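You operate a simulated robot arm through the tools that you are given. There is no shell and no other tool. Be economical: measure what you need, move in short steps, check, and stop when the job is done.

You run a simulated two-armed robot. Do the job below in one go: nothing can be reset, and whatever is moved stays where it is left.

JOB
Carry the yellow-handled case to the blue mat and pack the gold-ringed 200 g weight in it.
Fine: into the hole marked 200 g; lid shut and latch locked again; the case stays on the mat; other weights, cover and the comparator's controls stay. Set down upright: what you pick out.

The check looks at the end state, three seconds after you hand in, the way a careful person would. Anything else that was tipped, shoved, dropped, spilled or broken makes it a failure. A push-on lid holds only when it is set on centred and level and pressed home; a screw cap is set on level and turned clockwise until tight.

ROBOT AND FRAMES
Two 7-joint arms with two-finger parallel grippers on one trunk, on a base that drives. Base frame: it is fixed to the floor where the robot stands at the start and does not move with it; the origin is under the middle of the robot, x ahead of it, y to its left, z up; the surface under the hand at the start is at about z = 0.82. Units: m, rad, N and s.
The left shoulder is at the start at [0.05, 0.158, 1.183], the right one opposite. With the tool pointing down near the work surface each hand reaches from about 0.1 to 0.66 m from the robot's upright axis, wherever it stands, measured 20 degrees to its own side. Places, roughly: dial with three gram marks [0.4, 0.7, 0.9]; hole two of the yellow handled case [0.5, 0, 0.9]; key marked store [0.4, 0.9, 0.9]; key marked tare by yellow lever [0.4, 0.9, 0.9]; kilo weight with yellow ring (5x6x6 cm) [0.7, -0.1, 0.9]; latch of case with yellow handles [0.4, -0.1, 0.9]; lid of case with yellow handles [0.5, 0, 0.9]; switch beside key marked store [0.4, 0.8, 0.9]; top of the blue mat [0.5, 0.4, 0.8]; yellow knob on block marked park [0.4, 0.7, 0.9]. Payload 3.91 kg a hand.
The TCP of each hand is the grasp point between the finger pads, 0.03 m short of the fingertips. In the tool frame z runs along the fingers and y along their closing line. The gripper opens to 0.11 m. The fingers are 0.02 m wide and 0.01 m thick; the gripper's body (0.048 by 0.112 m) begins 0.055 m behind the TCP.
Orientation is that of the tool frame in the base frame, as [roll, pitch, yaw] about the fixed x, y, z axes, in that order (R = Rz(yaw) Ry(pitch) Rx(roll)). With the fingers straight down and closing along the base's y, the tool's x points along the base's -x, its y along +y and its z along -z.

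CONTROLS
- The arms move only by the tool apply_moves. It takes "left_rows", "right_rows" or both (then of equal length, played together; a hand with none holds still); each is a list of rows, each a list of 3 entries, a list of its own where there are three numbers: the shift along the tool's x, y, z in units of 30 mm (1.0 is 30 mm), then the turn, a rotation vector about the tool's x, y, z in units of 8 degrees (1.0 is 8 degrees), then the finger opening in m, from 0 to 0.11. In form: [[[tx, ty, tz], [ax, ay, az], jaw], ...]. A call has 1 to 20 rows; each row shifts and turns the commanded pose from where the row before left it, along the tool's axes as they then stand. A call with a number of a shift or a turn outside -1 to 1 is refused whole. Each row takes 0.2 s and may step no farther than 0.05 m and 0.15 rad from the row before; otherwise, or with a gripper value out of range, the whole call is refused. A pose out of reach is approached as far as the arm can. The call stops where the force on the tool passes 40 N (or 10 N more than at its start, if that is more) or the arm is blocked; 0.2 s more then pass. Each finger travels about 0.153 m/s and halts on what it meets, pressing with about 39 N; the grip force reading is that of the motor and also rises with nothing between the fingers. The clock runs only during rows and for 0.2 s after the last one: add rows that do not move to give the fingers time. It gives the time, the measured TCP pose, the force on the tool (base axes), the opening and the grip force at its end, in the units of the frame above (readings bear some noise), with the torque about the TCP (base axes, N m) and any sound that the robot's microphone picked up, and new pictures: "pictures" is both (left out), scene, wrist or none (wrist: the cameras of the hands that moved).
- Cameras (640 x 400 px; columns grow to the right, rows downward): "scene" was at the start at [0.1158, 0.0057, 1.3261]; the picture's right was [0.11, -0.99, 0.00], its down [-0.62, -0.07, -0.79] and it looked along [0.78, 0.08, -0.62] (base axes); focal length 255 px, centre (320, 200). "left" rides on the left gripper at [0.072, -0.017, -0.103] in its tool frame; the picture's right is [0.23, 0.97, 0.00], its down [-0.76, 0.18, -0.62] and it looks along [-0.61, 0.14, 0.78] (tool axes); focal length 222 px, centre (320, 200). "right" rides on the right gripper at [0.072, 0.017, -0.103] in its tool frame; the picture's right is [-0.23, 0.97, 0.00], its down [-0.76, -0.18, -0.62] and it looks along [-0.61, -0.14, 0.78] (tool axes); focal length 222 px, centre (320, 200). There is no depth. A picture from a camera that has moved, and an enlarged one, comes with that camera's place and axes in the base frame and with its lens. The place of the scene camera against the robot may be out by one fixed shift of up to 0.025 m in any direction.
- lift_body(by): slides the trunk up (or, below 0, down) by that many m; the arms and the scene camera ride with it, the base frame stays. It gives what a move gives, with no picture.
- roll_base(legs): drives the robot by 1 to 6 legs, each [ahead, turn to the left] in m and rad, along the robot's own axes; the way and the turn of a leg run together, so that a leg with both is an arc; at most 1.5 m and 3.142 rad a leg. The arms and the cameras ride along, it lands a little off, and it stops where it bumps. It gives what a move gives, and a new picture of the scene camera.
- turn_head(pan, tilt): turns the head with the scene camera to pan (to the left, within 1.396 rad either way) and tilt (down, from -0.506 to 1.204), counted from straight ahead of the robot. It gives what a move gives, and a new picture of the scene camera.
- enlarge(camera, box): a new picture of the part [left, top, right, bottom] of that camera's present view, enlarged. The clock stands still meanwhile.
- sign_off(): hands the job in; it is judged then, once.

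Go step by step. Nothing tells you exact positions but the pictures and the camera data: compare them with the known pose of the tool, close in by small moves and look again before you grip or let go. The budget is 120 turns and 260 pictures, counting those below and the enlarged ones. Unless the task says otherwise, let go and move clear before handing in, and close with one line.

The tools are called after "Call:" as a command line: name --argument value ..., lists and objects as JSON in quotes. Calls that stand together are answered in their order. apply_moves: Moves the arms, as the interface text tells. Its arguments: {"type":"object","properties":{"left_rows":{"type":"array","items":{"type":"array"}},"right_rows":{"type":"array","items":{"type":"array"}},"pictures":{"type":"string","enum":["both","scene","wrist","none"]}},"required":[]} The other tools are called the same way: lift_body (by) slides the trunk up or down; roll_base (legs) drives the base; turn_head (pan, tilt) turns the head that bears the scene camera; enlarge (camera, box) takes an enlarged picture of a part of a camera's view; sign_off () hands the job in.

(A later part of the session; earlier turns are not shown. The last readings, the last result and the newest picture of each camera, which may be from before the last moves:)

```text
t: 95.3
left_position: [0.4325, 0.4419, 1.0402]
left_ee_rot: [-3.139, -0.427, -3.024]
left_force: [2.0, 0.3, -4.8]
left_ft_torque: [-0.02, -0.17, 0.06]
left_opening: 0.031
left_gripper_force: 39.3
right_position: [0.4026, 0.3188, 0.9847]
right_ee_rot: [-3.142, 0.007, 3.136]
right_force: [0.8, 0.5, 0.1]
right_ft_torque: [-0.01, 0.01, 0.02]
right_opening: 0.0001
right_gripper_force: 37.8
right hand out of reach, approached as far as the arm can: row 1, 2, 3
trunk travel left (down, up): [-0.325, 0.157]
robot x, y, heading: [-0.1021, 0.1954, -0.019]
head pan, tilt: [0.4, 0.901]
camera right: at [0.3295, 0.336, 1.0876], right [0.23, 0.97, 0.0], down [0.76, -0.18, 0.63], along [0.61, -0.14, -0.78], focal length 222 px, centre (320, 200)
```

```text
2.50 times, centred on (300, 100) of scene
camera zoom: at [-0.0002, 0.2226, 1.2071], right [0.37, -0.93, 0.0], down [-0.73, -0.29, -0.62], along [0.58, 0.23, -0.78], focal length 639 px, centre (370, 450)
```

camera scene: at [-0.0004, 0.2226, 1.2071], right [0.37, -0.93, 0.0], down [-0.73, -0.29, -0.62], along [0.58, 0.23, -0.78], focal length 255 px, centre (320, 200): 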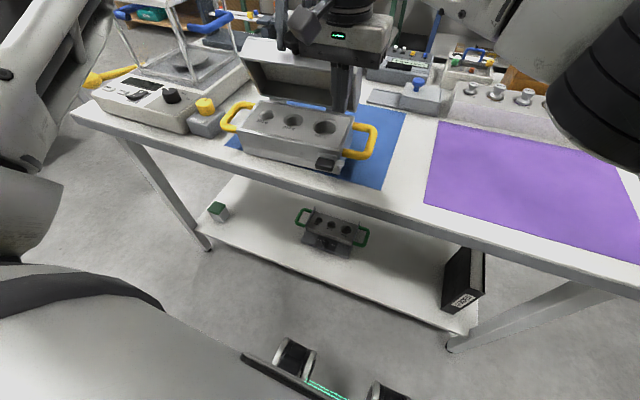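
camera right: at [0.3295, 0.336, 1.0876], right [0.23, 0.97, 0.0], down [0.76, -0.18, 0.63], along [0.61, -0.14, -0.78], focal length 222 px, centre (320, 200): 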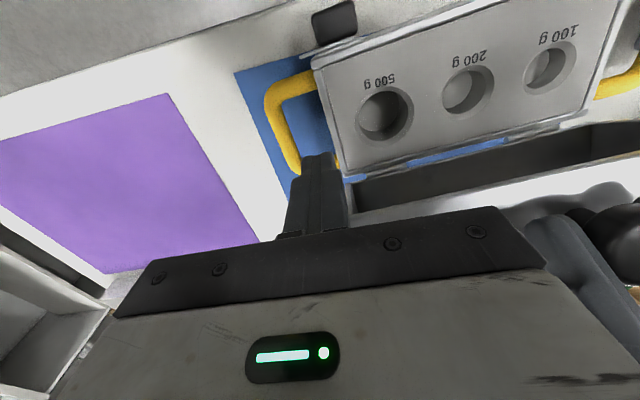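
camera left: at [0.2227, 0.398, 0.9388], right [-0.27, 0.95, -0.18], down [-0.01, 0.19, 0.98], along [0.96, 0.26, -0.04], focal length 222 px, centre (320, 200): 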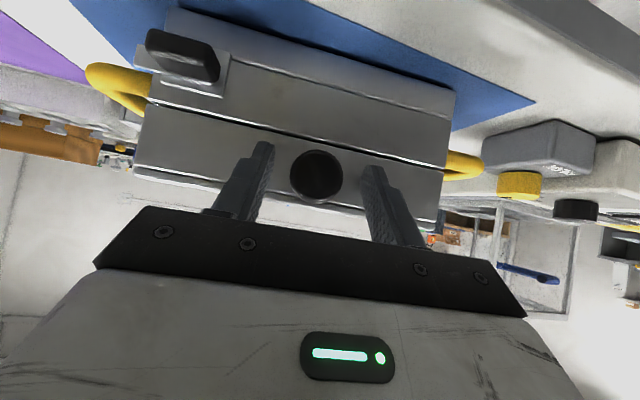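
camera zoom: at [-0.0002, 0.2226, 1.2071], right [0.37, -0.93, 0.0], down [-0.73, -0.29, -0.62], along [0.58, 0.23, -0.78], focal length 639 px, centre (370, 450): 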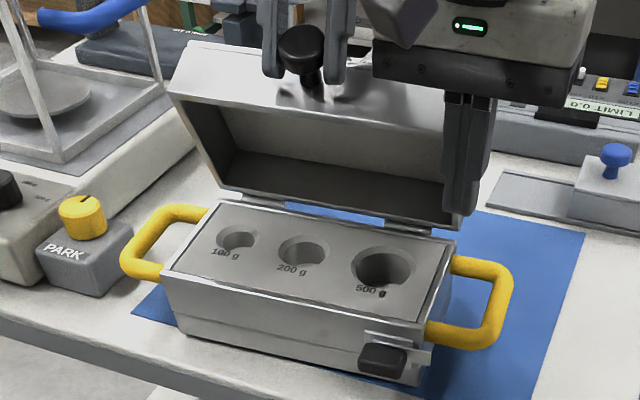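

Straight down, the right arm can't reach farther left, but tilting it to point left moves its wrist back. I tilt it about 40° and then advance.

Call:
apply_moves --right_rows '[[[0.5, 0, -0.3], [-0.95, 0, 0], 0.0], [[0, 0, 0], [-0.95, 0, 0], 0.0], [[0, 0, 0], [-0.95, 0, 0], 0.0], [[0, 0, 0], [-0.95, 0, 0], 0.0], [[0, 0, 0], [-0.95, 0, 0], 0.0], [[0, 0.66, 0.51], [0, 0, 0], 0.0], [[0, 0.66, 0.51], [0, 0, 0], 0.0], [[0, 0, 0], [0, 0, 0], 0.0]]' --pictures "wrist"

Call:
enlarge --camera "scene" --box '[200, 0, 420, 180]'

```text
t: 97.1
left_position: [0.4325, 0.44, 1.0396]
left_ee_rot: [-3.137, -0.428, -3.027]
left_force: [0.8, -0.7, -4.7]
left_ft_torque: [-0.06, -0.05, -0.02]
left_opening: 0.0311
left_gripper_force: 39.0
right_position: [0.3871, 0.3695, 0.9923]
right_ee_rot: [2.479, 0.007, 3.136]
right_force: [0.1, -1.4, 0.1]
right_ft_torque: [0.0, 0.03, 0.01]
right_opening: 0.0
right_gripper_force: 37.7
trunk travel left (down, up): [-0.325, 0.157]
robot x, y, heading: [-0.1016, 0.1986, -0.017]
head pan, tilt: [0.4, 0.901]
camera right: at [0.3141, 0.3199, 1.0836], right [0.23, 0.77, 0.6], down [0.76, -0.53, 0.39], along [0.61, 0.37, -0.7], focal length 222 px, centre (320, 200)
```

right: 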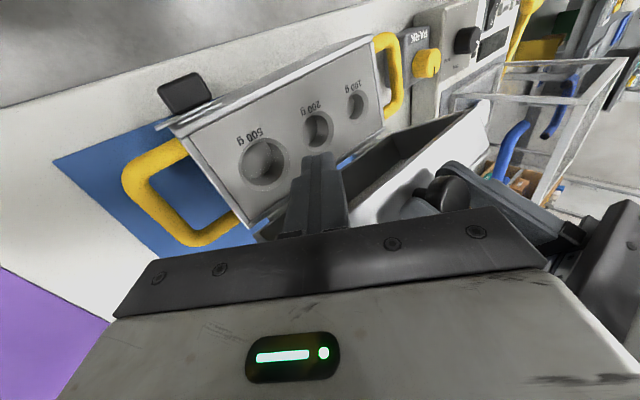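

```text
2.22 times, centred on (310, 90) of scene
camera zoom: at [-0.0003, 0.2225, 1.2071], right [0.37, -0.93, 0.0], down [-0.73, -0.29, -0.62], along [0.58, 0.23, -0.78], focal length 568 px, centre (342, 444)
```

zoom: 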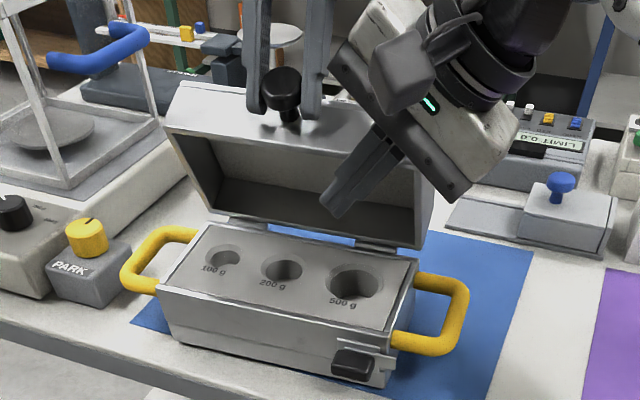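

The right finger is now in front of the lid's cavity. I advance it 2 cm to catch the lid, then open the left hand and draw it up.

Call:
apply_moves --left_rows '[[[0, 0, 0], [0, 0, 0], 0.0], [[0, 0, 0], [0, 0, 0], 0.0], [[0, 0, 0], [0, 0, 0], 0.04], [[0, 0, 0], [0, 0, 0], 0.06], [[0, 0, -0.6], [0, 0, 0], 0.06], [[0, 0, -1], [0, 0, 0], 0.06], [[0, 0, -1], [0, 0, 0], 0.06]]' --right_rows '[[[-0.4, 0, 0], [0, 0, 0], 0.0], [[-0.4, 0, 0], [0, 0, 0], 0.0], [[0, 0, 0], [0, 0, 0], 0.0], [[0, 0, 0], [0, 0, 0], 0.0], [[0, 0, 0], [0, 0, 0], 0.0], [[0, 0, 0], [0, 0, 0], 0.0], [[0, 0, 0], [0, 0, 0], 0.0]]' --pictures "scene"

Call:
enlarge --camera "scene" --box '[200, 0, 420, 180]'

```text
t: 98.7
left_position: [0.4196, 0.4416, 1.0718]
left_ee_rot: [-3.136, -0.425, -3.025]
left_force: [-0.1, -0.1, -0.3]
left_ft_torque: [0.01, 0.03, -0.02]
left_opening: 0.0599
left_gripper_force: 0.1
left hand out of reach, approached as far as the arm can: row 5, 6, 7
right_position: [0.4103, 0.3699, 0.9926]
right_ee_rot: [2.477, 0.006, 3.135]
right_force: [-0.3, 0.6, 0.4]
right_ft_torque: [-0.01, 0.08, -0.03]
right_opening: 0.0001
right_gripper_force: 37.8
trunk travel left (down, up): [-0.325, 0.157]
robot x, y, heading: [-0.1022, 0.1988, -0.019]
head pan, tilt: [0.4, 0.901]
camera scene: at [-0.0008, 0.2224, 1.2072], right [0.37, -0.93, 0.0], down [-0.73, -0.29, -0.62], along [0.58, 0.23, -0.78], focal length 255 px, centre (320, 200)
```

scene: 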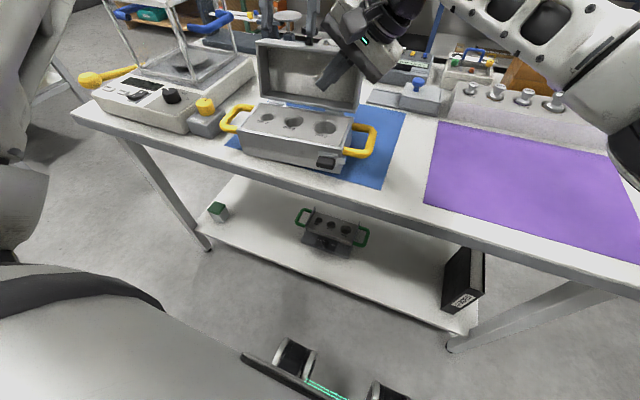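

```text
2.22 times, centred on (310, 90) of scene
camera zoom: at [-0.0008, 0.2224, 1.2072], right [0.37, -0.93, 0.0], down [-0.73, -0.29, -0.62], along [0.58, 0.23, -0.78], focal length 568 px, centre (342, 444)
```

zoom: 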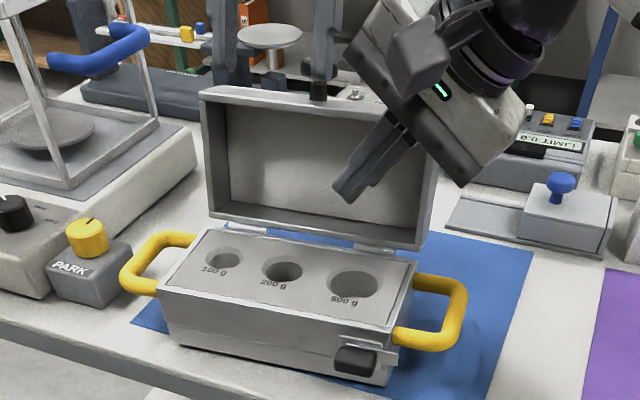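

The lid is now standing open past vertical by itself. I draw both hands back and check that it stays.

Call:
apply_moves --left_rows '[[[0.9, 0, 0], [0, 0, 0], 0.06], [[0.9, 0, 0], [0, -0.76, 0], 0.06], [[0.9, 0, 0], [0, -0.76, 0], 0.06], [[0.9, -0.5, -0.3], [0, -0.76, 0], 0.06], [[0.6, -0.6, -0.5], [0, -0.76, 0], 0.06], [[0, -0.6, -0.6], [0, 0, 0], 0.06], [[0, -0.6, -0.6], [0, 0, 0], 0.06], [[0, 0, 0], [0, 0, 0], 0.06], [[0, 0, 0], [0, 0, 0], 0.06], [[0, 0, 0], [0, 0, 0], 0.06]]' --right_rows '[[[0.8, 0, 0], [0, 0, 0], 0.0], [[0.8, 0, -0.5], [0, 0, 0], 0.0], [[0, 0, -1], [0, 0, 0], 0.0], [[0, 0, -1], [0, 0, 0], 0.0], [[0, 0, -1], [0, 0, 0], 0.0], [[0, 0, -0.5], [0.95, 0, 0], 0.0], [[0, -0.5, 0], [0.95, 0, 0], 0.0], [[0, -0.5, 0], [0.95, 0, 0], 0.0], [[0, -0.5, 0], [0.95, 0, 0], 0.0], [[0, -0.5, 0], [0.95, 0, 0], 0.02]]' --pictures "both"

```text
t: 100.9
left_position: [0.3152, 0.3616, 1.1694]
left_ee_rot: [-3.139, -0.002, -3.025]
left_force: [0.2, 0.5, 0.5]
left_ft_torque: [-0.01, -0.03, 0.0]
left_opening: 0.0599
left_gripper_force: 0.0
right_position: [0.36, 0.2389, 1.0698]
right_ee_rot: [-3.137, 0.007, 3.137]
right_force: [-0.3, 0.4, 0.2]
right_ft_torque: [-0.01, -0.01, 0.01]
right_opening: 0.0199
right_gripper_force: 0.0
trunk travel left (down, up): [-0.325, 0.157]
robot x, y, heading: [-0.0975, 0.1977, -0.019]
head pan, tilt: [0.4, 0.901]
camera scene: at [-0.0008, 0.2225, 1.2072], right [0.37, -0.93, 0.0], down [-0.73, -0.29, -0.62], along [0.58, 0.23, -0.78], focal length 255 px, centre (320, 200)
camera right: at [0.2871, 0.2567, 1.172], right [0.23, 0.97, 0.0], down [0.76, -0.18, 0.63], along [0.61, -0.15, -0.78], focal length 222 px, centre (320, 200)
camera left: at [0.2459, 0.3379, 1.2741], right [-0.34, 0.94, 0.0], down [0.74, 0.27, 0.62], along [0.58, 0.21, -0.78], focal length 222 px, centre (320, 200)
```

scene: 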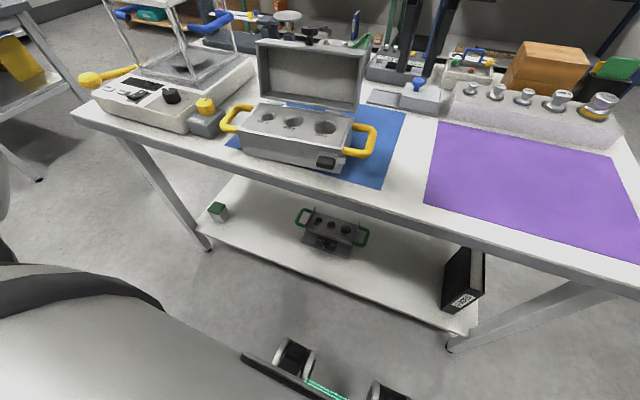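
right: 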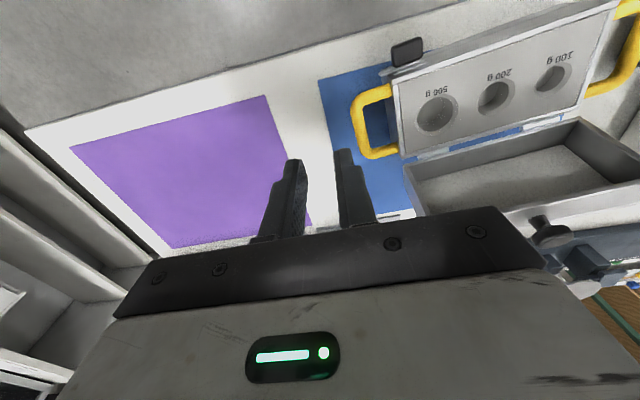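
left: 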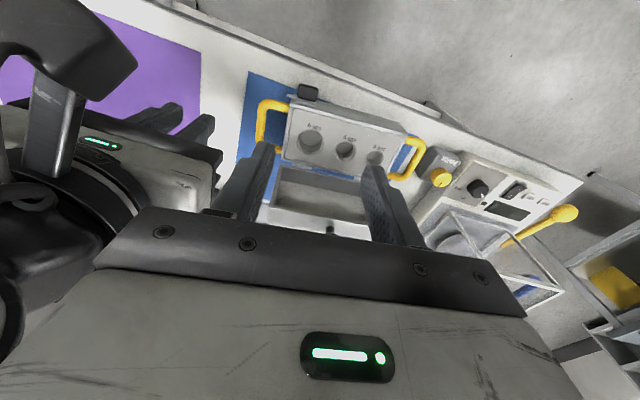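

The lid stays open by itself. Now for the weight: I drive forward to bring the rack into the right arm's reach.

Call:
roll_base --legs '[[0.12, 0]]'

Call:
turn_head --pan -0.2 --tilt 0.6

```text
t: 102.2
left_position: [0.4352, 0.3615, 1.17]
left_ee_rot: [-3.138, -0.003, -3.02]
left_force: [1.2, 0.3, 0.0]
left_ft_torque: [0.01, -0.01, 0.0]
left_opening: 0.0599
left_gripper_force: 0.1
right_position: [0.4813, 0.2399, 1.0687]
right_ee_rot: [3.14, 0.006, 3.14]
right_force: [-0.1, -0.2, 0.0]
right_ft_torque: [0.02, 0.02, -0.02]
right_opening: 0.02
right_gripper_force: 0.0
trunk travel left (down, up): [-0.325, 0.157]
robot x, y, heading: [0.0204, 0.1991, -0.013]
head pan, tilt: [0.4, 0.901]
camera scene: at [0.1204, 0.2211, 1.2071], right [0.38, -0.93, 0.0], down [-0.73, -0.3, -0.62], along [0.57, 0.23, -0.78], focal length 255 px, centre (320, 200)
```

scene: 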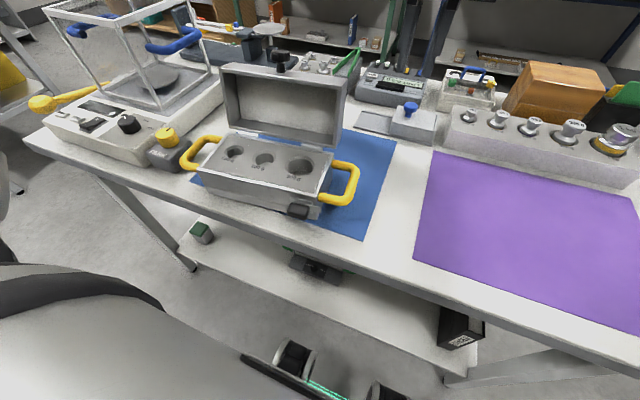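

```text
t: 103.2
left_position: [0.4356, 0.3603, 1.1689]
left_ee_rot: [-3.137, -0.004, -3.02]
left_force: [0.4, 0.7, -0.3]
left_ft_torque: [0.01, 0.0, -0.02]
left_opening: 0.0602
left_gripper_force: 0.2
right_position: [0.4815, 0.2399, 1.0698]
right_ee_rot: [3.141, 0.006, 3.14]
right_force: [0.1, -0.1, -0.4]
right_ft_torque: [-0.03, 0.0, 0.02]
right_opening: 0.0202
right_gripper_force: 0.0
trunk travel left (down, up): [-0.325, 0.157]
robot x, y, heading: [0.023, 0.1965, -0.016]
head pan, tilt: [-0.201, 0.6]
camera scene: at [0.1363, 0.174, 1.2319], right [-0.21, -0.98, 0.0], down [-0.55, 0.12, -0.82], along [0.81, -0.17, -0.57], focal length 255 px, centre (320, 200)
```

scene: 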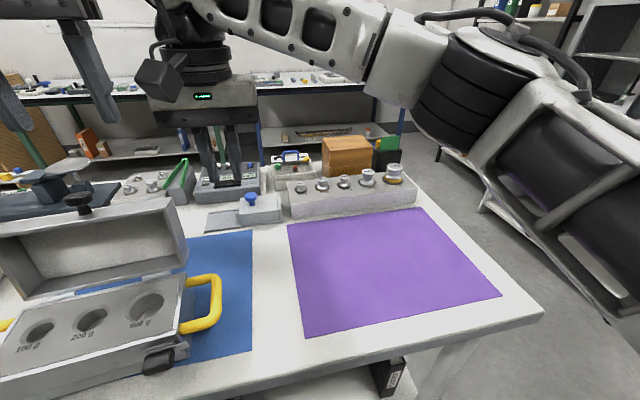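

I see the rack; the gold-ringed 200 g (second from left) is near (0.645, 0.05). I move the right hand over towards it and look with its wrist camera.

Call:
apply_moves --right_rows '[[[-0.4, -0.9, 0], [0, 0, 0], 0.03], [[-0.4, -0.9, 0], [0, 0, 0], 0.05], [[-0.5, -0.9, 0], [0, 0, 0], 0.06], [[-0.6, -0.9, 0.1], [0, 0, 0], 0.06], [[-0.6, -0.9, 0.2], [0, 0, 0], 0.06], [[-0.6, -0.9, 0.2], [0, 0, 0], 0.06], [[-0.6, -0.9, 0.2], [0, 0, 0], 0.06], [[0, 0, 0], [0, 0, 0], 0.06]]' --pictures "wrist"

Call:
enlarge --camera "right" --box '[180, 60, 460, 220]'

```text
t: 105.0
left_position: [0.4355, 0.362, 1.1695]
left_ee_rot: [-3.138, -0.004, -3.019]
left_force: [0.4, 0.8, -0.2]
left_ft_torque: [-0.01, 0.0, 0.02]
left_opening: 0.06
left_gripper_force: 0.1
right_position: [0.5898, 0.0511, 1.05]
right_ee_rot: [3.14, 0.006, 3.141]
right_force: [-0.1, -0.1, -0.3]
right_ft_torque: [0.01, 0.0, -0.01]
right_opening: 0.06
right_gripper_force: 0.1
trunk travel left (down, up): [-0.325, 0.157]
robot x, y, heading: [0.0183, 0.1959, -0.012]
head pan, tilt: [-0.201, 0.6]
camera right: at [0.5168, 0.0666, 1.1525], right [0.23, 0.97, 0.0], down [0.76, -0.18, 0.63], along [0.61, -0.14, -0.78], focal length 222 px, centre (320, 200)
```

right: 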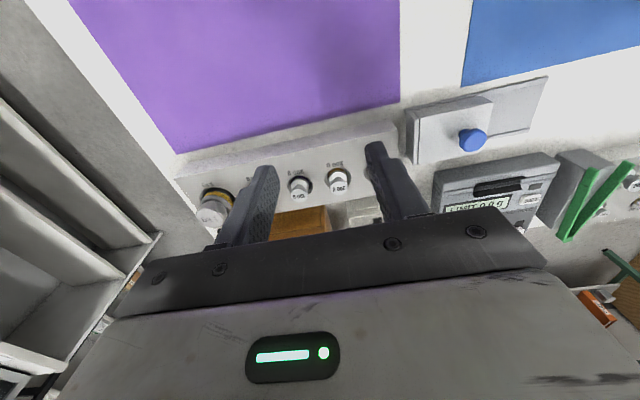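

```text
2.29 times, centred on (320, 140) of right
camera zoom: at [0.5168, 0.0666, 1.1525], right [0.23, 0.97, 0.0], down [0.76, -0.18, 0.63], along [0.61, -0.14, -0.78], focal length 508 px, centre (320, 337)
```

zoom: 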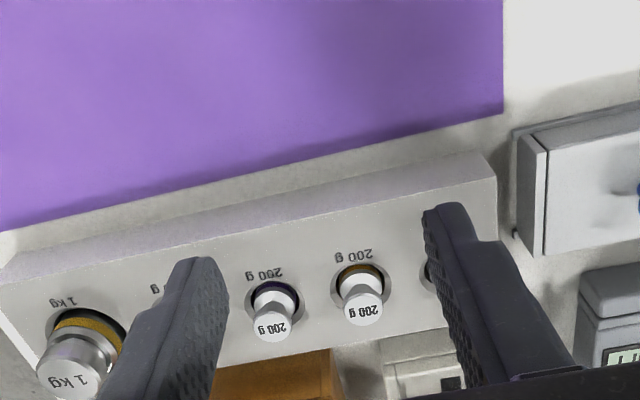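

Between the fingers are both 200 g weights; the gold-ringed one is at about (0.68, 0.053). I tilt the hand 20° forward for reach and move over it.

Call:
apply_moves --right_rows '[[[0, 0, 0], [0, -0.83, 0], 0.06], [[0, 0, 0], [0, -0.83, 0], 0.06], [[0, 0, 0], [0, -0.83, 0], 0.06], [[-0.495, 0.02, 0.71], [0, 0, 0], 0.06], [[-0.495, 0.02, 0.71], [0, 0, 0], 0.06], [[-0.495, 0.02, 0.71], [0, 0, 0], 0.06], [[-0.495, 0.02, 0.5], [0, 0, 0], 0.06], [[0, 0, 0], [0, 0, 0], 0.06]]' --pictures "none"

Call:
enlarge --camera "right" --box '[200, 60, 440, 220]'

Call:
enlarge --camera "scene" --box '[260, 110, 440, 230]'

```text
t: 106.8
left_position: [0.4351, 0.3621, 1.1692]
left_ee_rot: [-3.138, -0.003, -3.018]
left_force: [0.5, 0.3, -0.4]
left_ft_torque: [-0.01, 0.0, 0.0]
left_opening: 0.0601
left_gripper_force: 0.0
right_position: [0.6741, 0.0539, 0.9947]
right_ee_rot: [-3.14, 0.354, 3.14]
right_force: [0.1, -0.3, -0.7]
right_ft_torque: [0.0, 0.01, -0.01]
right_opening: 0.0598
right_gripper_force: 0.2
trunk travel left (down, up): [-0.325, 0.157]
robot x, y, heading: [0.0226, 0.1943, -0.013]
head pan, tilt: [-0.201, 0.6]
```

```text
2.50 times, centred on (320, 140) of right
camera zoom: at [0.5704, 0.0701, 1.0666], right [0.21, 0.97, 0.08], down [0.5, -0.18, 0.85], along [0.84, -0.14, -0.52], focal length 555 px, centre (320, 350)
```

zoom: 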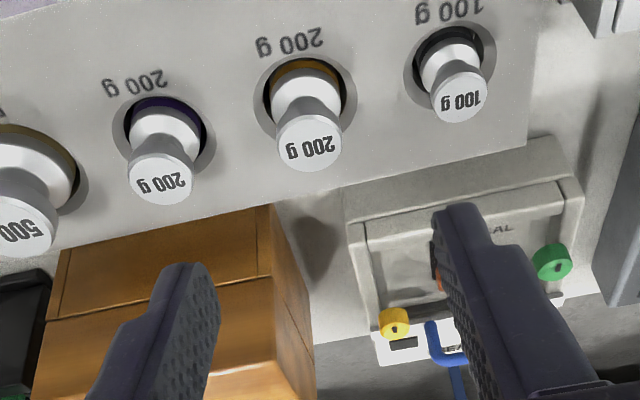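

```text
3.33 times, centred on (350, 170) of scene
camera zoom: at [0.1363, 0.1738, 1.232], right [-0.21, -0.98, 0.0], down [-0.55, 0.12, -0.83], along [0.81, -0.17, -0.56], focal length 852 px, centre (220, 300)
```

zoom: 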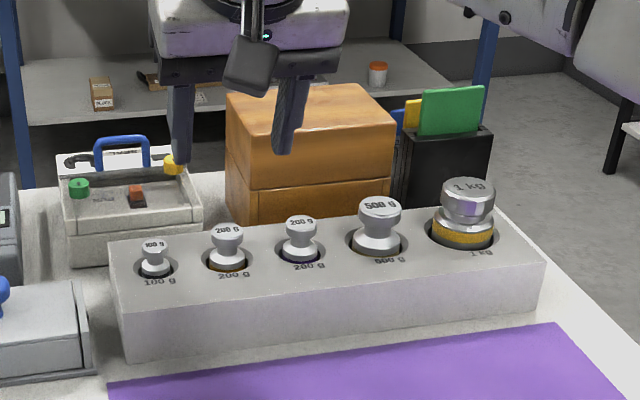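

Triangulating, the gold weight's knob top is at about (0.672, 0.055, 0.936). I come down around its head with the jaws at 45 mm and look.

Call:
apply_moves --right_rows '[[[0.41, 0.02, 0.5], [0, 0, 0], 0.045], [[0.41, 0.02, 0.5], [0, 0, 0], 0.045], [[0, 0, 0.5], [0, 0, 0], 0.045], [[0, 0, 0], [0, 0, 0], 0.045]]' --pictures "none"

Call:
enlarge --camera "right" --box '[200, 80, 440, 240]'

Call:
enlarge --camera "scene" --box '[260, 110, 440, 230]'

```text
t: 107.8
left_position: [0.4351, 0.3608, 1.17]
left_ee_rot: [-3.139, -0.003, -3.021]
left_force: [0.4, 0.3, 0.8]
left_ft_torque: [0.01, 0.02, -0.03]
left_opening: 0.0601
left_gripper_force: 0.1
right_position: [0.6671, 0.0526, 0.9447]
right_ee_rot: [-3.14, 0.355, 3.141]
right_force: [-0.5, 0.4, -0.7]
right_ft_torque: [0.03, -0.01, 0.0]
right_opening: 0.0448
right_gripper_force: 0.1
trunk travel left (down, up): [-0.325, 0.157]
robot x, y, heading: [0.0213, 0.1983, -0.01]
head pan, tilt: [-0.201, 0.6]
```

```text
2.50 times, centred on (320, 160) of right
camera zoom: at [0.5632, 0.0702, 1.0164], right [0.22, 0.97, 0.08], down [0.5, -0.18, 0.85], along [0.84, -0.14, -0.52], focal length 555 px, centre (320, 300)
```

zoom: 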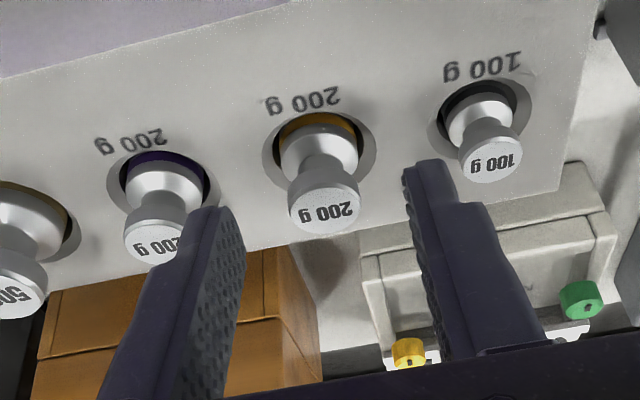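

```text
3.33 times, centred on (350, 170) of scene
camera zoom: at [0.1363, 0.1739, 1.232], right [-0.21, -0.98, 0.0], down [-0.55, 0.12, -0.83], along [0.81, -0.17, -0.56], focal length 852 px, centre (220, 300)
```

zoom: 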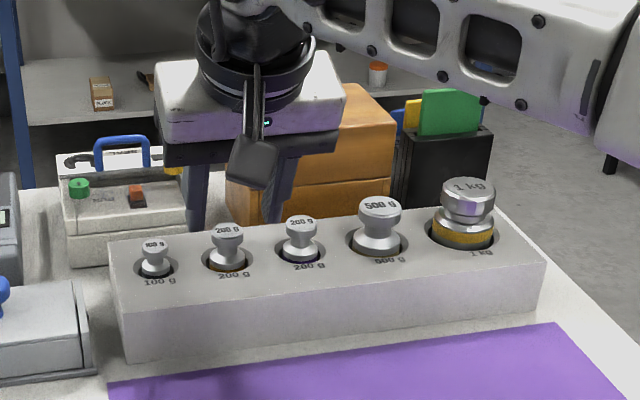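

With the lower viewpoint the triangulation improves: the knob top is really at about (0.695, 0.052, 0.904). I move forward 22 mm, then down around the head.

Call:
apply_moves --right_rows '[[[-0.7, 0, 0.26], [0, 0, 0], 0.042], [[0.18, 0, 0.5], [0, 0, 0], 0.042], [[0.18, 0, 0.5], [0, 0, 0], 0.042], [[0, 0, 0], [0, 0, 0], 0.042]]' --pictures "none"

Call:
enlarge --camera "right" --box '[200, 80, 440, 240]'

Call:
enlarge --camera "scene" --box '[260, 130, 380, 210]'

```text
t: 108.8
left_position: [0.4365, 0.3605, 1.1696]
left_ee_rot: [-3.138, -0.003, -3.018]
left_force: [0.4, 0.2, 0.3]
left_ft_torque: [0.01, 0.0, -0.04]
left_opening: 0.0599
left_gripper_force: 0.1
right_position: [0.6913, 0.0533, 0.9135]
right_ee_rot: [3.141, 0.355, 3.139]
right_force: [0.0, 0.3, -0.2]
right_ft_torque: [-0.01, -0.01, 0.0]
right_opening: 0.0422
right_gripper_force: 0.0
trunk travel left (down, up): [-0.325, 0.157]
robot x, y, heading: [0.0188, 0.1979, -0.013]
head pan, tilt: [-0.201, 0.6]
```

```text
2.50 times, centred on (320, 160) of right
camera zoom: at [0.5866, 0.0707, 0.9852], right [0.22, 0.97, 0.08], down [0.5, -0.18, 0.85], along [0.84, -0.14, -0.52], focal length 555 px, centre (320, 300)
```

zoom: 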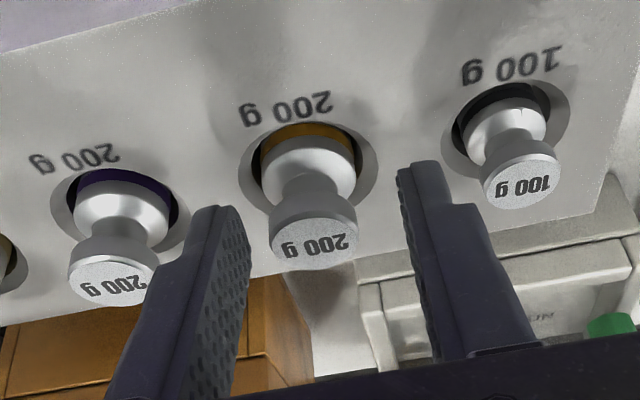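

```text
5.00 times, centred on (320, 170) of scene
camera zoom: at [0.1363, 0.1739, 1.232], right [-0.21, -0.98, 0.0], down [-0.55, 0.12, -0.83], along [0.81, -0.17, -0.56], focal length 1277 px, centre (320, 350)
```

zoom: 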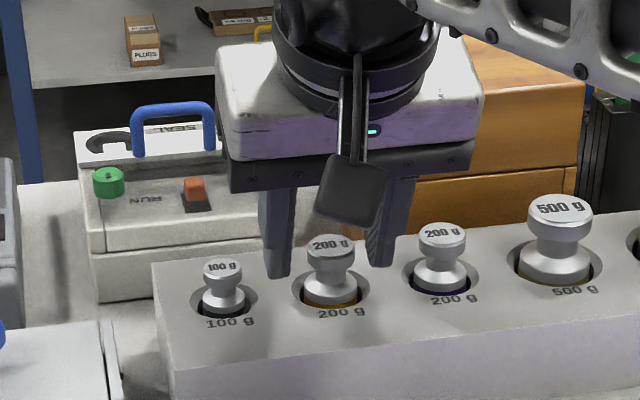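

The head lies between the pads, about 16–23 mm past the grasp point. I go 6 mm lower and close on it.

Call:
apply_moves --right_rows '[[[0.07, -0.03, 0.19], [0, 0, 0], 0.042], [[0, 0, 0], [0, 0, 0], 0.02], [[0, 0, 0], [0, 0, 0], 0.0], [[0, 0, 0], [0, 0, 0], 0.0]]' --pictures "none"

Call:
enlarge --camera "right" --box '[200, 80, 440, 240]'

```text
t: 109.8
left_position: [0.4352, 0.362, 1.1699]
left_ee_rot: [-3.139, -0.004, -3.019]
left_force: [0.2, 0.3, 0.0]
left_ft_torque: [0.0, -0.02, 0.0]
left_opening: 0.0597
left_gripper_force: 0.1
right_position: [0.6914, 0.0518, 0.9083]
right_ee_rot: [3.141, 0.353, 3.14]
right_force: [0.7, -1.4, -0.6]
right_ft_torque: [-0.02, -0.02, -0.02]
right_opening: 0.0243
right_gripper_force: 38.5
trunk travel left (down, up): [-0.325, 0.157]
robot x, y, heading: [0.0219, 0.1945, -0.013]
head pan, tilt: [-0.201, 0.6]
```

```text
2.50 times, centred on (320, 160) of right
camera zoom: at [0.5866, 0.0693, 0.9794], right [0.22, 0.97, 0.08], down [0.5, -0.18, 0.85], along [0.84, -0.14, -0.52], focal length 555 px, centre (320, 300)
```

zoom: 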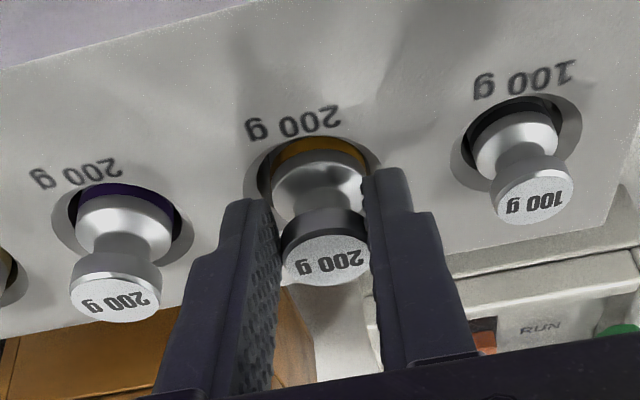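

The head is gripped (24 mm). I lift it straight up out of the rack.

Call:
apply_moves --right_rows '[[[-0.17, 0, -0.47], [0, 0, 0], 0.0], [[-0.3, 0, -0.82], [0, 0, 0], 0.0], [[-0.347, 0, -0.93], [0, 0, 0], 0.0], [[-0.347, 0, -0.93], [0, 0, 0], 0.0], [[-0.347, 0, -0.93], [0, 0, 0], 0.0], [[0, 0, 0], [0, 0, 0], 0.0]]' --pictures "wrist"

Call:
enlarge --camera "scene" --box '[260, 90, 440, 210]'

```text
t: 111.2
left_position: [0.4364, 0.3609, 1.1691]
left_ee_rot: [-3.14, -0.003, -3.019]
left_force: [0.4, 0.2, 0.2]
left_ft_torque: [0.03, -0.02, -0.03]
left_opening: 0.0602
left_gripper_force: 0.0
right_position: [0.6888, 0.0514, 1.039]
right_ee_rot: [-3.14, 0.354, 3.139]
right_force: [0.0, -0.1, -1.6]
right_ft_torque: [0.02, 0.04, 0.0]
right_opening: 0.0241
right_gripper_force: 39.5
trunk travel left (down, up): [-0.325, 0.157]
robot x, y, heading: [0.0193, 0.1977, -0.01]
head pan, tilt: [-0.201, 0.6]
camera right: at [0.5855, 0.0693, 1.11], right [0.21, 0.97, 0.08], down [0.5, -0.18, 0.85], along [0.84, -0.14, -0.52], focal length 222 px, centre (320, 200)
```

right: 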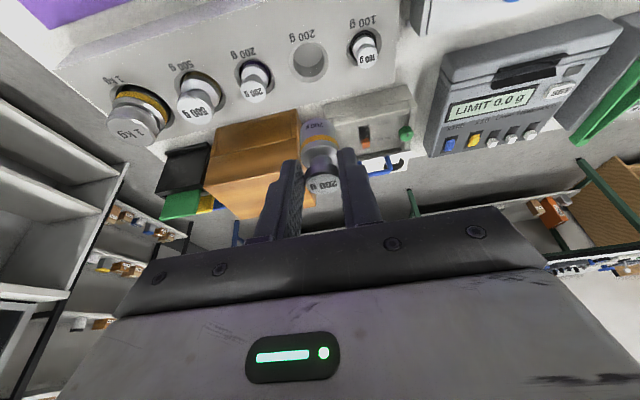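

```text
3.33 times, centred on (350, 150) of scene
camera zoom: at [0.1366, 0.1738, 1.2319], right [-0.21, -0.98, 0.0], down [-0.55, 0.12, -0.82], along [0.81, -0.17, -0.57], focal length 852 px, centre (220, 367)
```

zoom: 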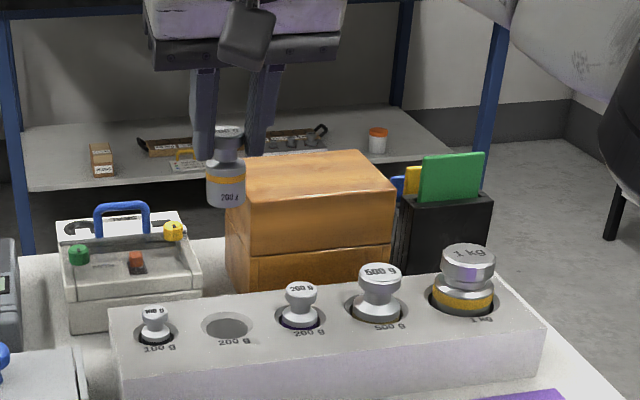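

The gold-ringed weight is out and upright. I draw it back and up clear of everything before driving.

Call:
apply_moves --right_rows '[[[0.4, 0, -0.5], [0, 0, 0], 0.0], [[0.8, 0, -0.49], [0, 0, 0], 0.0], [[0.87, 0, -0.49], [0, 0, 0], 0.0], [[0.87, 0, -0.49], [0, 0, 0], 0.0], [[0.87, 0, -0.49], [0, 0, 0], 0.0], [[0.87, 0, -0.49], [0, 0, 0], 0.0], [[0.87, 0, -0.49], [0, 0, 0], 0.0], [[0.87, 0, -0.49], [0, 0, 0], 0.0], [[0.8, 0, -0.4], [0, 0, 0], 0.0], [[0.5, 0, -0.2], [0, 0, 0], 0.0], [[0, 0, 0], [0, 0, 0], 0.0]]' --pictures "none"

Call:
roll_base --legs '[[-0.1, 0], [0, 0.5]]'

```text
t: 113.6
left_position: [0.4351, 0.3607, 1.1694]
left_ee_rot: [-3.138, -0.004, -3.02]
left_force: [1.0, -0.8, 0.0]
left_ft_torque: [0.0, 0.02, 0.01]
left_opening: 0.0601
left_gripper_force: 0.0
right_position: [0.4236, 0.0538, 1.0817]
right_ee_rot: [-3.142, 0.354, 3.138]
right_force: [0.1, 0.6, -2.1]
right_ft_torque: [-0.03, 0.01, 0.0]
right_opening: 0.024
right_gripper_force: 38.8
trunk travel left (down, up): [-0.325, 0.157]
robot x, y, heading: [0.0213, 0.2013, -0.018]
head pan, tilt: [-0.201, 0.6]
```

```text
t: 116.1
left_position: [0.2133, 0.5376, 1.1702]
left_ee_rot: [-3.138, -0.003, -2.534]
left_force: [0.0, -0.2, 0.4]
left_ft_torque: [-0.01, 0.03, -0.01]
left_opening: 0.0601
left_gripper_force: 0.1
right_position: [0.3488, 0.2611, 1.082]
right_ee_rot: [-3.141, 0.355, -2.657]
right_force: [0.0, 0.3, -1.7]
right_ft_torque: [0.01, 0.03, 0.0]
right_opening: 0.0241
right_gripper_force: 39.3
trunk travel left (down, up): [-0.325, 0.157]
robot x, y, heading: [-0.0772, 0.1977, 0.474]
head pan, tilt: [-0.201, 0.6]
camera scene: at [0.0341, 0.2366, 1.232], right [0.27, -0.96, 0.0], down [-0.54, -0.15, -0.83], along [0.79, 0.22, -0.56], focal length 255 px, centre (320, 200)
```

scene: 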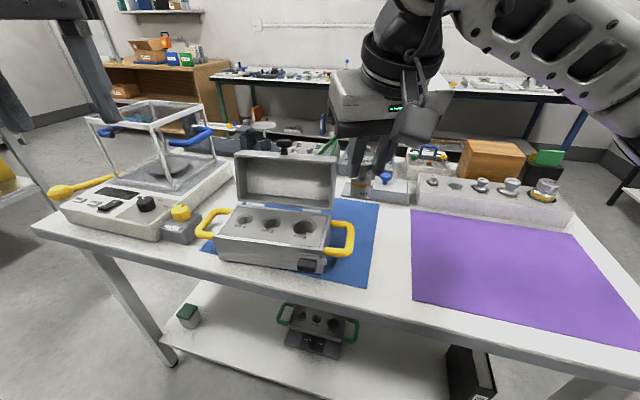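

The robot now faces the case. I carry the weight over hole two (about (0.401, 0.443)), staying high, and look.

Call:
apply_moves --right_rows '[[[-0.4, 0.5, 0.15], [0, 0, 0], 0.0], [[-0.65, 0.76, 0.24], [0, 0, 0], 0.0], [[-0.65, 0.76, 0.24], [0, 0, 0], 0.0], [[-0.65, 0.76, 0.24], [0, 0, 0], 0.0], [[-0.65, 0.76, 0.24], [0, 0, 0], 0.0], [[-0.65, 0.76, 0.24], [0, 0, 0], 0.0], [[-0.25, 0.26, 0.09], [0, 0, 0], 0.0], [[0, 0, 0], [0, 0, 0], 0.0]]' --pictures "both"

Call:
enlarge --camera "right" --box '[200, 40, 440, 220]'

```text
t: 117.9
left_position: [0.2138, 0.5373, 1.1694]
left_ee_rot: [-3.138, -0.004, -2.533]
left_force: [0.4, -0.9, -0.2]
left_ft_torque: [0.03, -0.02, -0.02]
left_opening: 0.0601
left_gripper_force: 0.0
right_position: [0.3927, 0.441, 1.0818]
right_ee_rot: [-3.14, 0.355, -2.657]
right_force: [-0.7, 0.6, -1.6]
right_ft_torque: [0.0, 0.04, 0.03]
right_opening: 0.024
right_gripper_force: 39.2
trunk travel left (down, up): [-0.325, 0.157]
robot x, y, heading: [-0.0789, 0.1975, 0.475]
head pan, tilt: [-0.201, 0.6]
camera scene: at [0.0343, 0.2364, 1.232], right [0.27, -0.96, 0.0], down [-0.54, -0.15, -0.82], along [0.79, 0.22, -0.57], focal length 255 px, centre (320, 200)
camera right: at [0.2934, 0.4075, 1.1535], right [-0.27, 0.96, 0.08], down [0.52, 0.08, 0.85], along [0.81, 0.27, -0.52], focal length 222 px, centre (320, 200)
```

scene: 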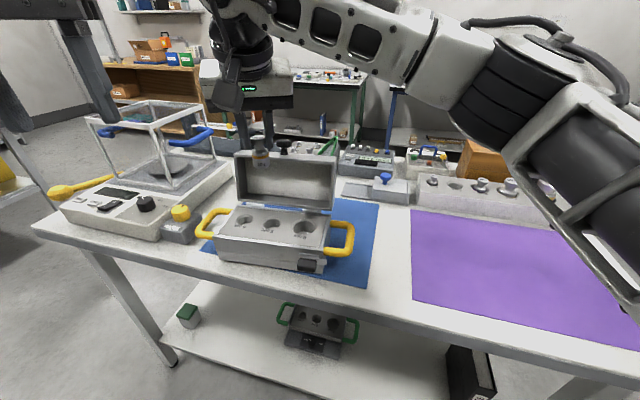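
right: 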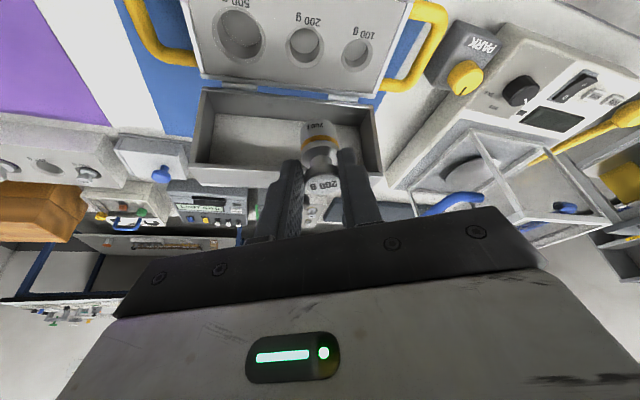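

```text
2.22 times, centred on (320, 130) of right
camera zoom: at [0.2934, 0.4075, 1.1535], right [-0.27, 0.96, 0.08], down [0.52, 0.08, 0.85], along [0.81, 0.27, -0.52], focal length 494 px, centre (320, 356)
```

zoom: 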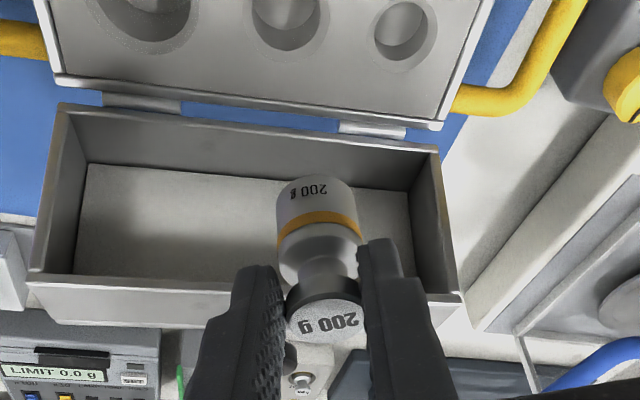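

Call:
enlarge --camera "scene" --box '[210, 110, 330, 250]'

```text
2.86 times, centred on (270, 180) of scene
camera zoom: at [0.0343, 0.2364, 1.232], right [0.27, -0.96, 0.0], down [-0.54, -0.15, -0.82], along [0.79, 0.22, -0.57], focal length 730 px, centre (463, 257)
```

zoom: 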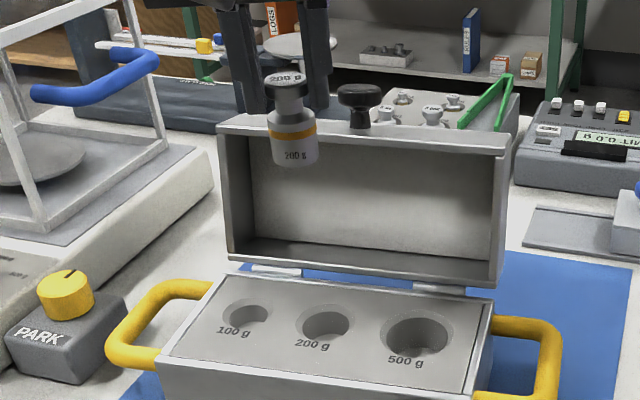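

The weight hangs upright just above hole two. I lower it by 10 cm with a small lateral correction and measure again.

Call:
apply_moves --right_rows '[[[0.289, -0.026, 0.782], [0, 0, 0], 0.0], [[0.289, -0.026, 0.782], [0, 0, 0], 0.0], [[0.289, -0.026, 0.782], [0, 0, 0], 0.0], [[0.289, -0.026, 0.782], [0, 0, 0], 0.0], [[0, 0, 0], [0, 0, 0], 0.0]]' --pictures "none"

Call:
enlarge --camera "right" --box '[230, 60, 410, 220]'

Call:
enlarge --camera "scene" --box '[230, 170, 330, 250]'

```text
t: 119.1
left_position: [0.2144, 0.538, 1.1694]
left_ee_rot: [-3.137, -0.003, -2.533]
left_force: [-0.2, -0.3, 0.6]
left_ft_torque: [0.0, 0.03, 0.0]
left_opening: 0.0599
left_gripper_force: 0.1
right_position: [0.3964, 0.4357, 0.9819]
right_ee_rot: [3.141, 0.353, -2.656]
right_force: [0.6, -0.1, -2.6]
right_ft_torque: [-0.02, 0.05, -0.01]
right_opening: 0.0242
right_gripper_force: 39.1
trunk travel left (down, up): [-0.325, 0.157]
robot x, y, heading: [-0.0812, 0.1966, 0.475]
head pan, tilt: [-0.201, 0.6]
```

```text
2.50 times, centred on (320, 140) of right
camera zoom: at [0.2964, 0.4024, 1.0528], right [-0.27, 0.96, 0.08], down [0.52, 0.08, 0.85], along [0.81, 0.27, -0.52], focal length 555 px, centre (320, 350)
```

zoom: 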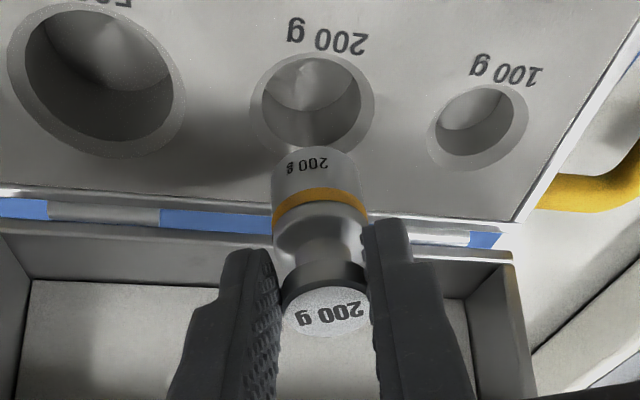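

```text
5.00 times, centred on (280, 210) of scene
camera zoom: at [0.0343, 0.2364, 1.232], right [0.27, -0.96, 0.0], down [-0.54, -0.15, -0.82], along [0.79, 0.22, -0.57], focal length 1277 px, centre (520, 150)
```

zoom: 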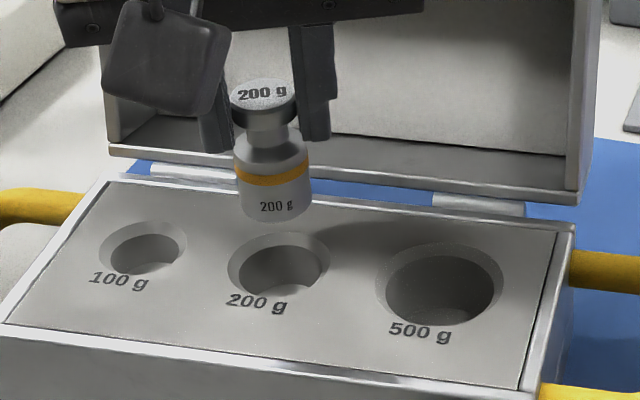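

Measured in three ways, the weight needs about 2 mm more to the left. I correct and lower it to just above the hole.

Call:
apply_moves --right_rows '[[[0.11, 0.07, 0.35], [0, 0, 0], 0.0], [[0.13, 0, 0.35], [0, 0, 0], 0.0], [[0, 0, 0], [0, 0, 0], 0.0]]' --pictures "none"

Call:
enlarge --camera "right" --box '[250, 80, 390, 200]'

Call:
enlarge --camera "scene" --box '[240, 185, 320, 245]'

```text
t: 119.9
left_position: [0.213, 0.5385, 1.1695]
left_ee_rot: [-3.137, -0.003, -2.533]
left_force: [-0.4, 0.4, -0.5]
left_ft_torque: [0.01, -0.01, 0.01]
left_opening: 0.06
left_gripper_force: 0.1
right_position: [0.3966, 0.44, 0.9583]
right_ee_rot: [-3.141, 0.354, -2.656]
right_force: [-0.5, 0.3, -2.0]
right_ft_torque: [0.01, 0.04, -0.02]
right_opening: 0.0239
right_gripper_force: 38.9
trunk travel left (down, up): [-0.325, 0.157]
robot x, y, heading: [-0.0781, 0.1979, 0.476]
head pan, tilt: [-0.201, 0.6]
```

```text
3.33 times, centred on (320, 140) of right
camera zoom: at [0.2972, 0.4055, 1.0302], right [-0.27, 0.96, 0.08], down [0.52, 0.08, 0.85], along [0.81, 0.27, -0.52], focal length 740 px, centre (320, 400)
```

zoom: 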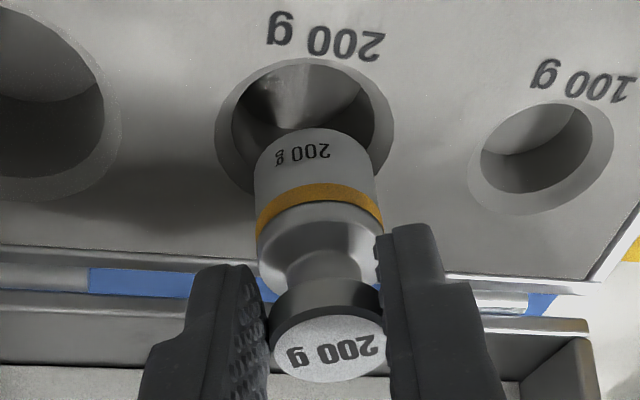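

```text
6.67 times, centred on (280, 215) of scene
camera zoom: at [0.0343, 0.2364, 1.232], right [0.27, -0.96, 0.0], down [-0.54, -0.15, -0.82], along [0.79, 0.22, -0.57], focal length 1703 px, centre (587, 100)
```

zoom: 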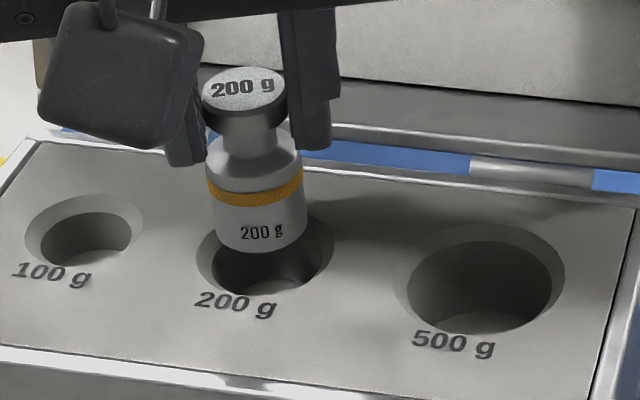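

Both views agree: about 9 mm above the rim and centred within about 1 mm. I lower slowly into the hole.

Call:
apply_moves --right_rows '[[[0.05, -0.02, 0.14], [0, 0, 0], 0.0], [[0.05, 0, 0.14], [0, 0, 0], 0.0], [[0.05, 0, 0.14], [0, 0, 0], 0.0], [[0.05, 0, 0.14], [0, 0, 0], 0.0]]' --pictures "none"

Call:
enlarge --camera "right" --box '[250, 80, 390, 200]'

Call:
enlarge --camera "scene" --box '[240, 185, 320, 245]'

```text
t: 120.9
left_position: [0.211, 0.5365, 1.1715]
left_ee_rot: [-3.138, -0.002, -2.532]
left_force: [0.0, -0.1, 0.6]
left_ft_torque: [-0.01, -0.03, -0.01]
left_opening: 0.06
left_gripper_force: 0.0
right_position: [0.3966, 0.4378, 0.946]
right_ee_rot: [3.138, 0.363, -2.66]
right_force: [-0.5, -2.0, 28.0]
right_ft_torque: [0.09, -0.88, -0.13]
right_opening: 0.0243
right_gripper_force: 38.6
trunk travel left (down, up): [-0.325, 0.157]
robot x, y, heading: [-0.0761, 0.198, 0.473]
head pan, tilt: [-0.201, 0.6]
```

```text
3.33 times, centred on (320, 140) of right
camera zoom: at [0.2962, 0.4052, 1.0162], right [-0.27, 0.96, 0.08], down [0.52, 0.07, 0.85], along [0.81, 0.27, -0.51], focal length 740 px, centre (320, 400)
```

zoom: 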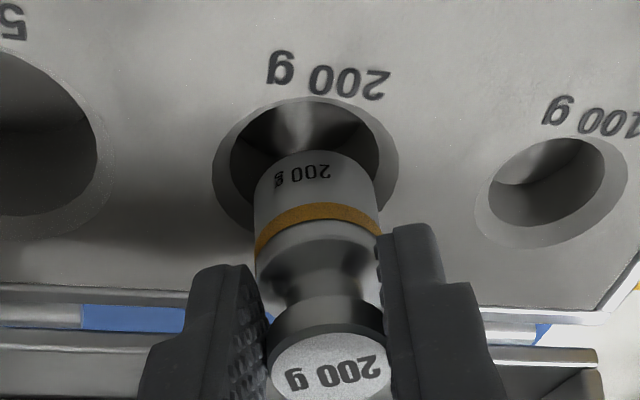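

```text
6.67 times, centred on (280, 215) of scene
camera zoom: at [0.0321, 0.2351, 1.2325], right [0.27, -0.96, 0.0], down [-0.54, -0.15, -0.83], along [0.8, 0.22, -0.56], focal length 1703 px, centre (587, 100)
```

zoom: 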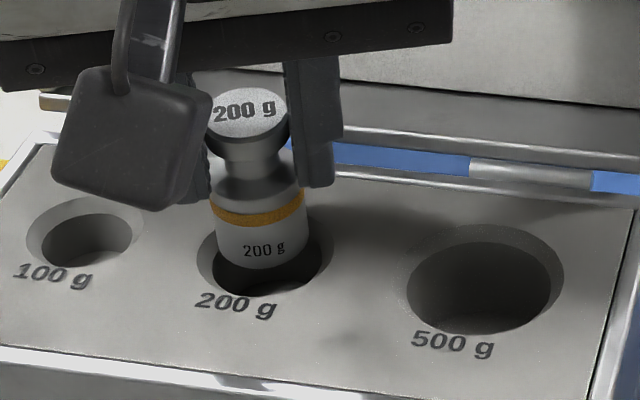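

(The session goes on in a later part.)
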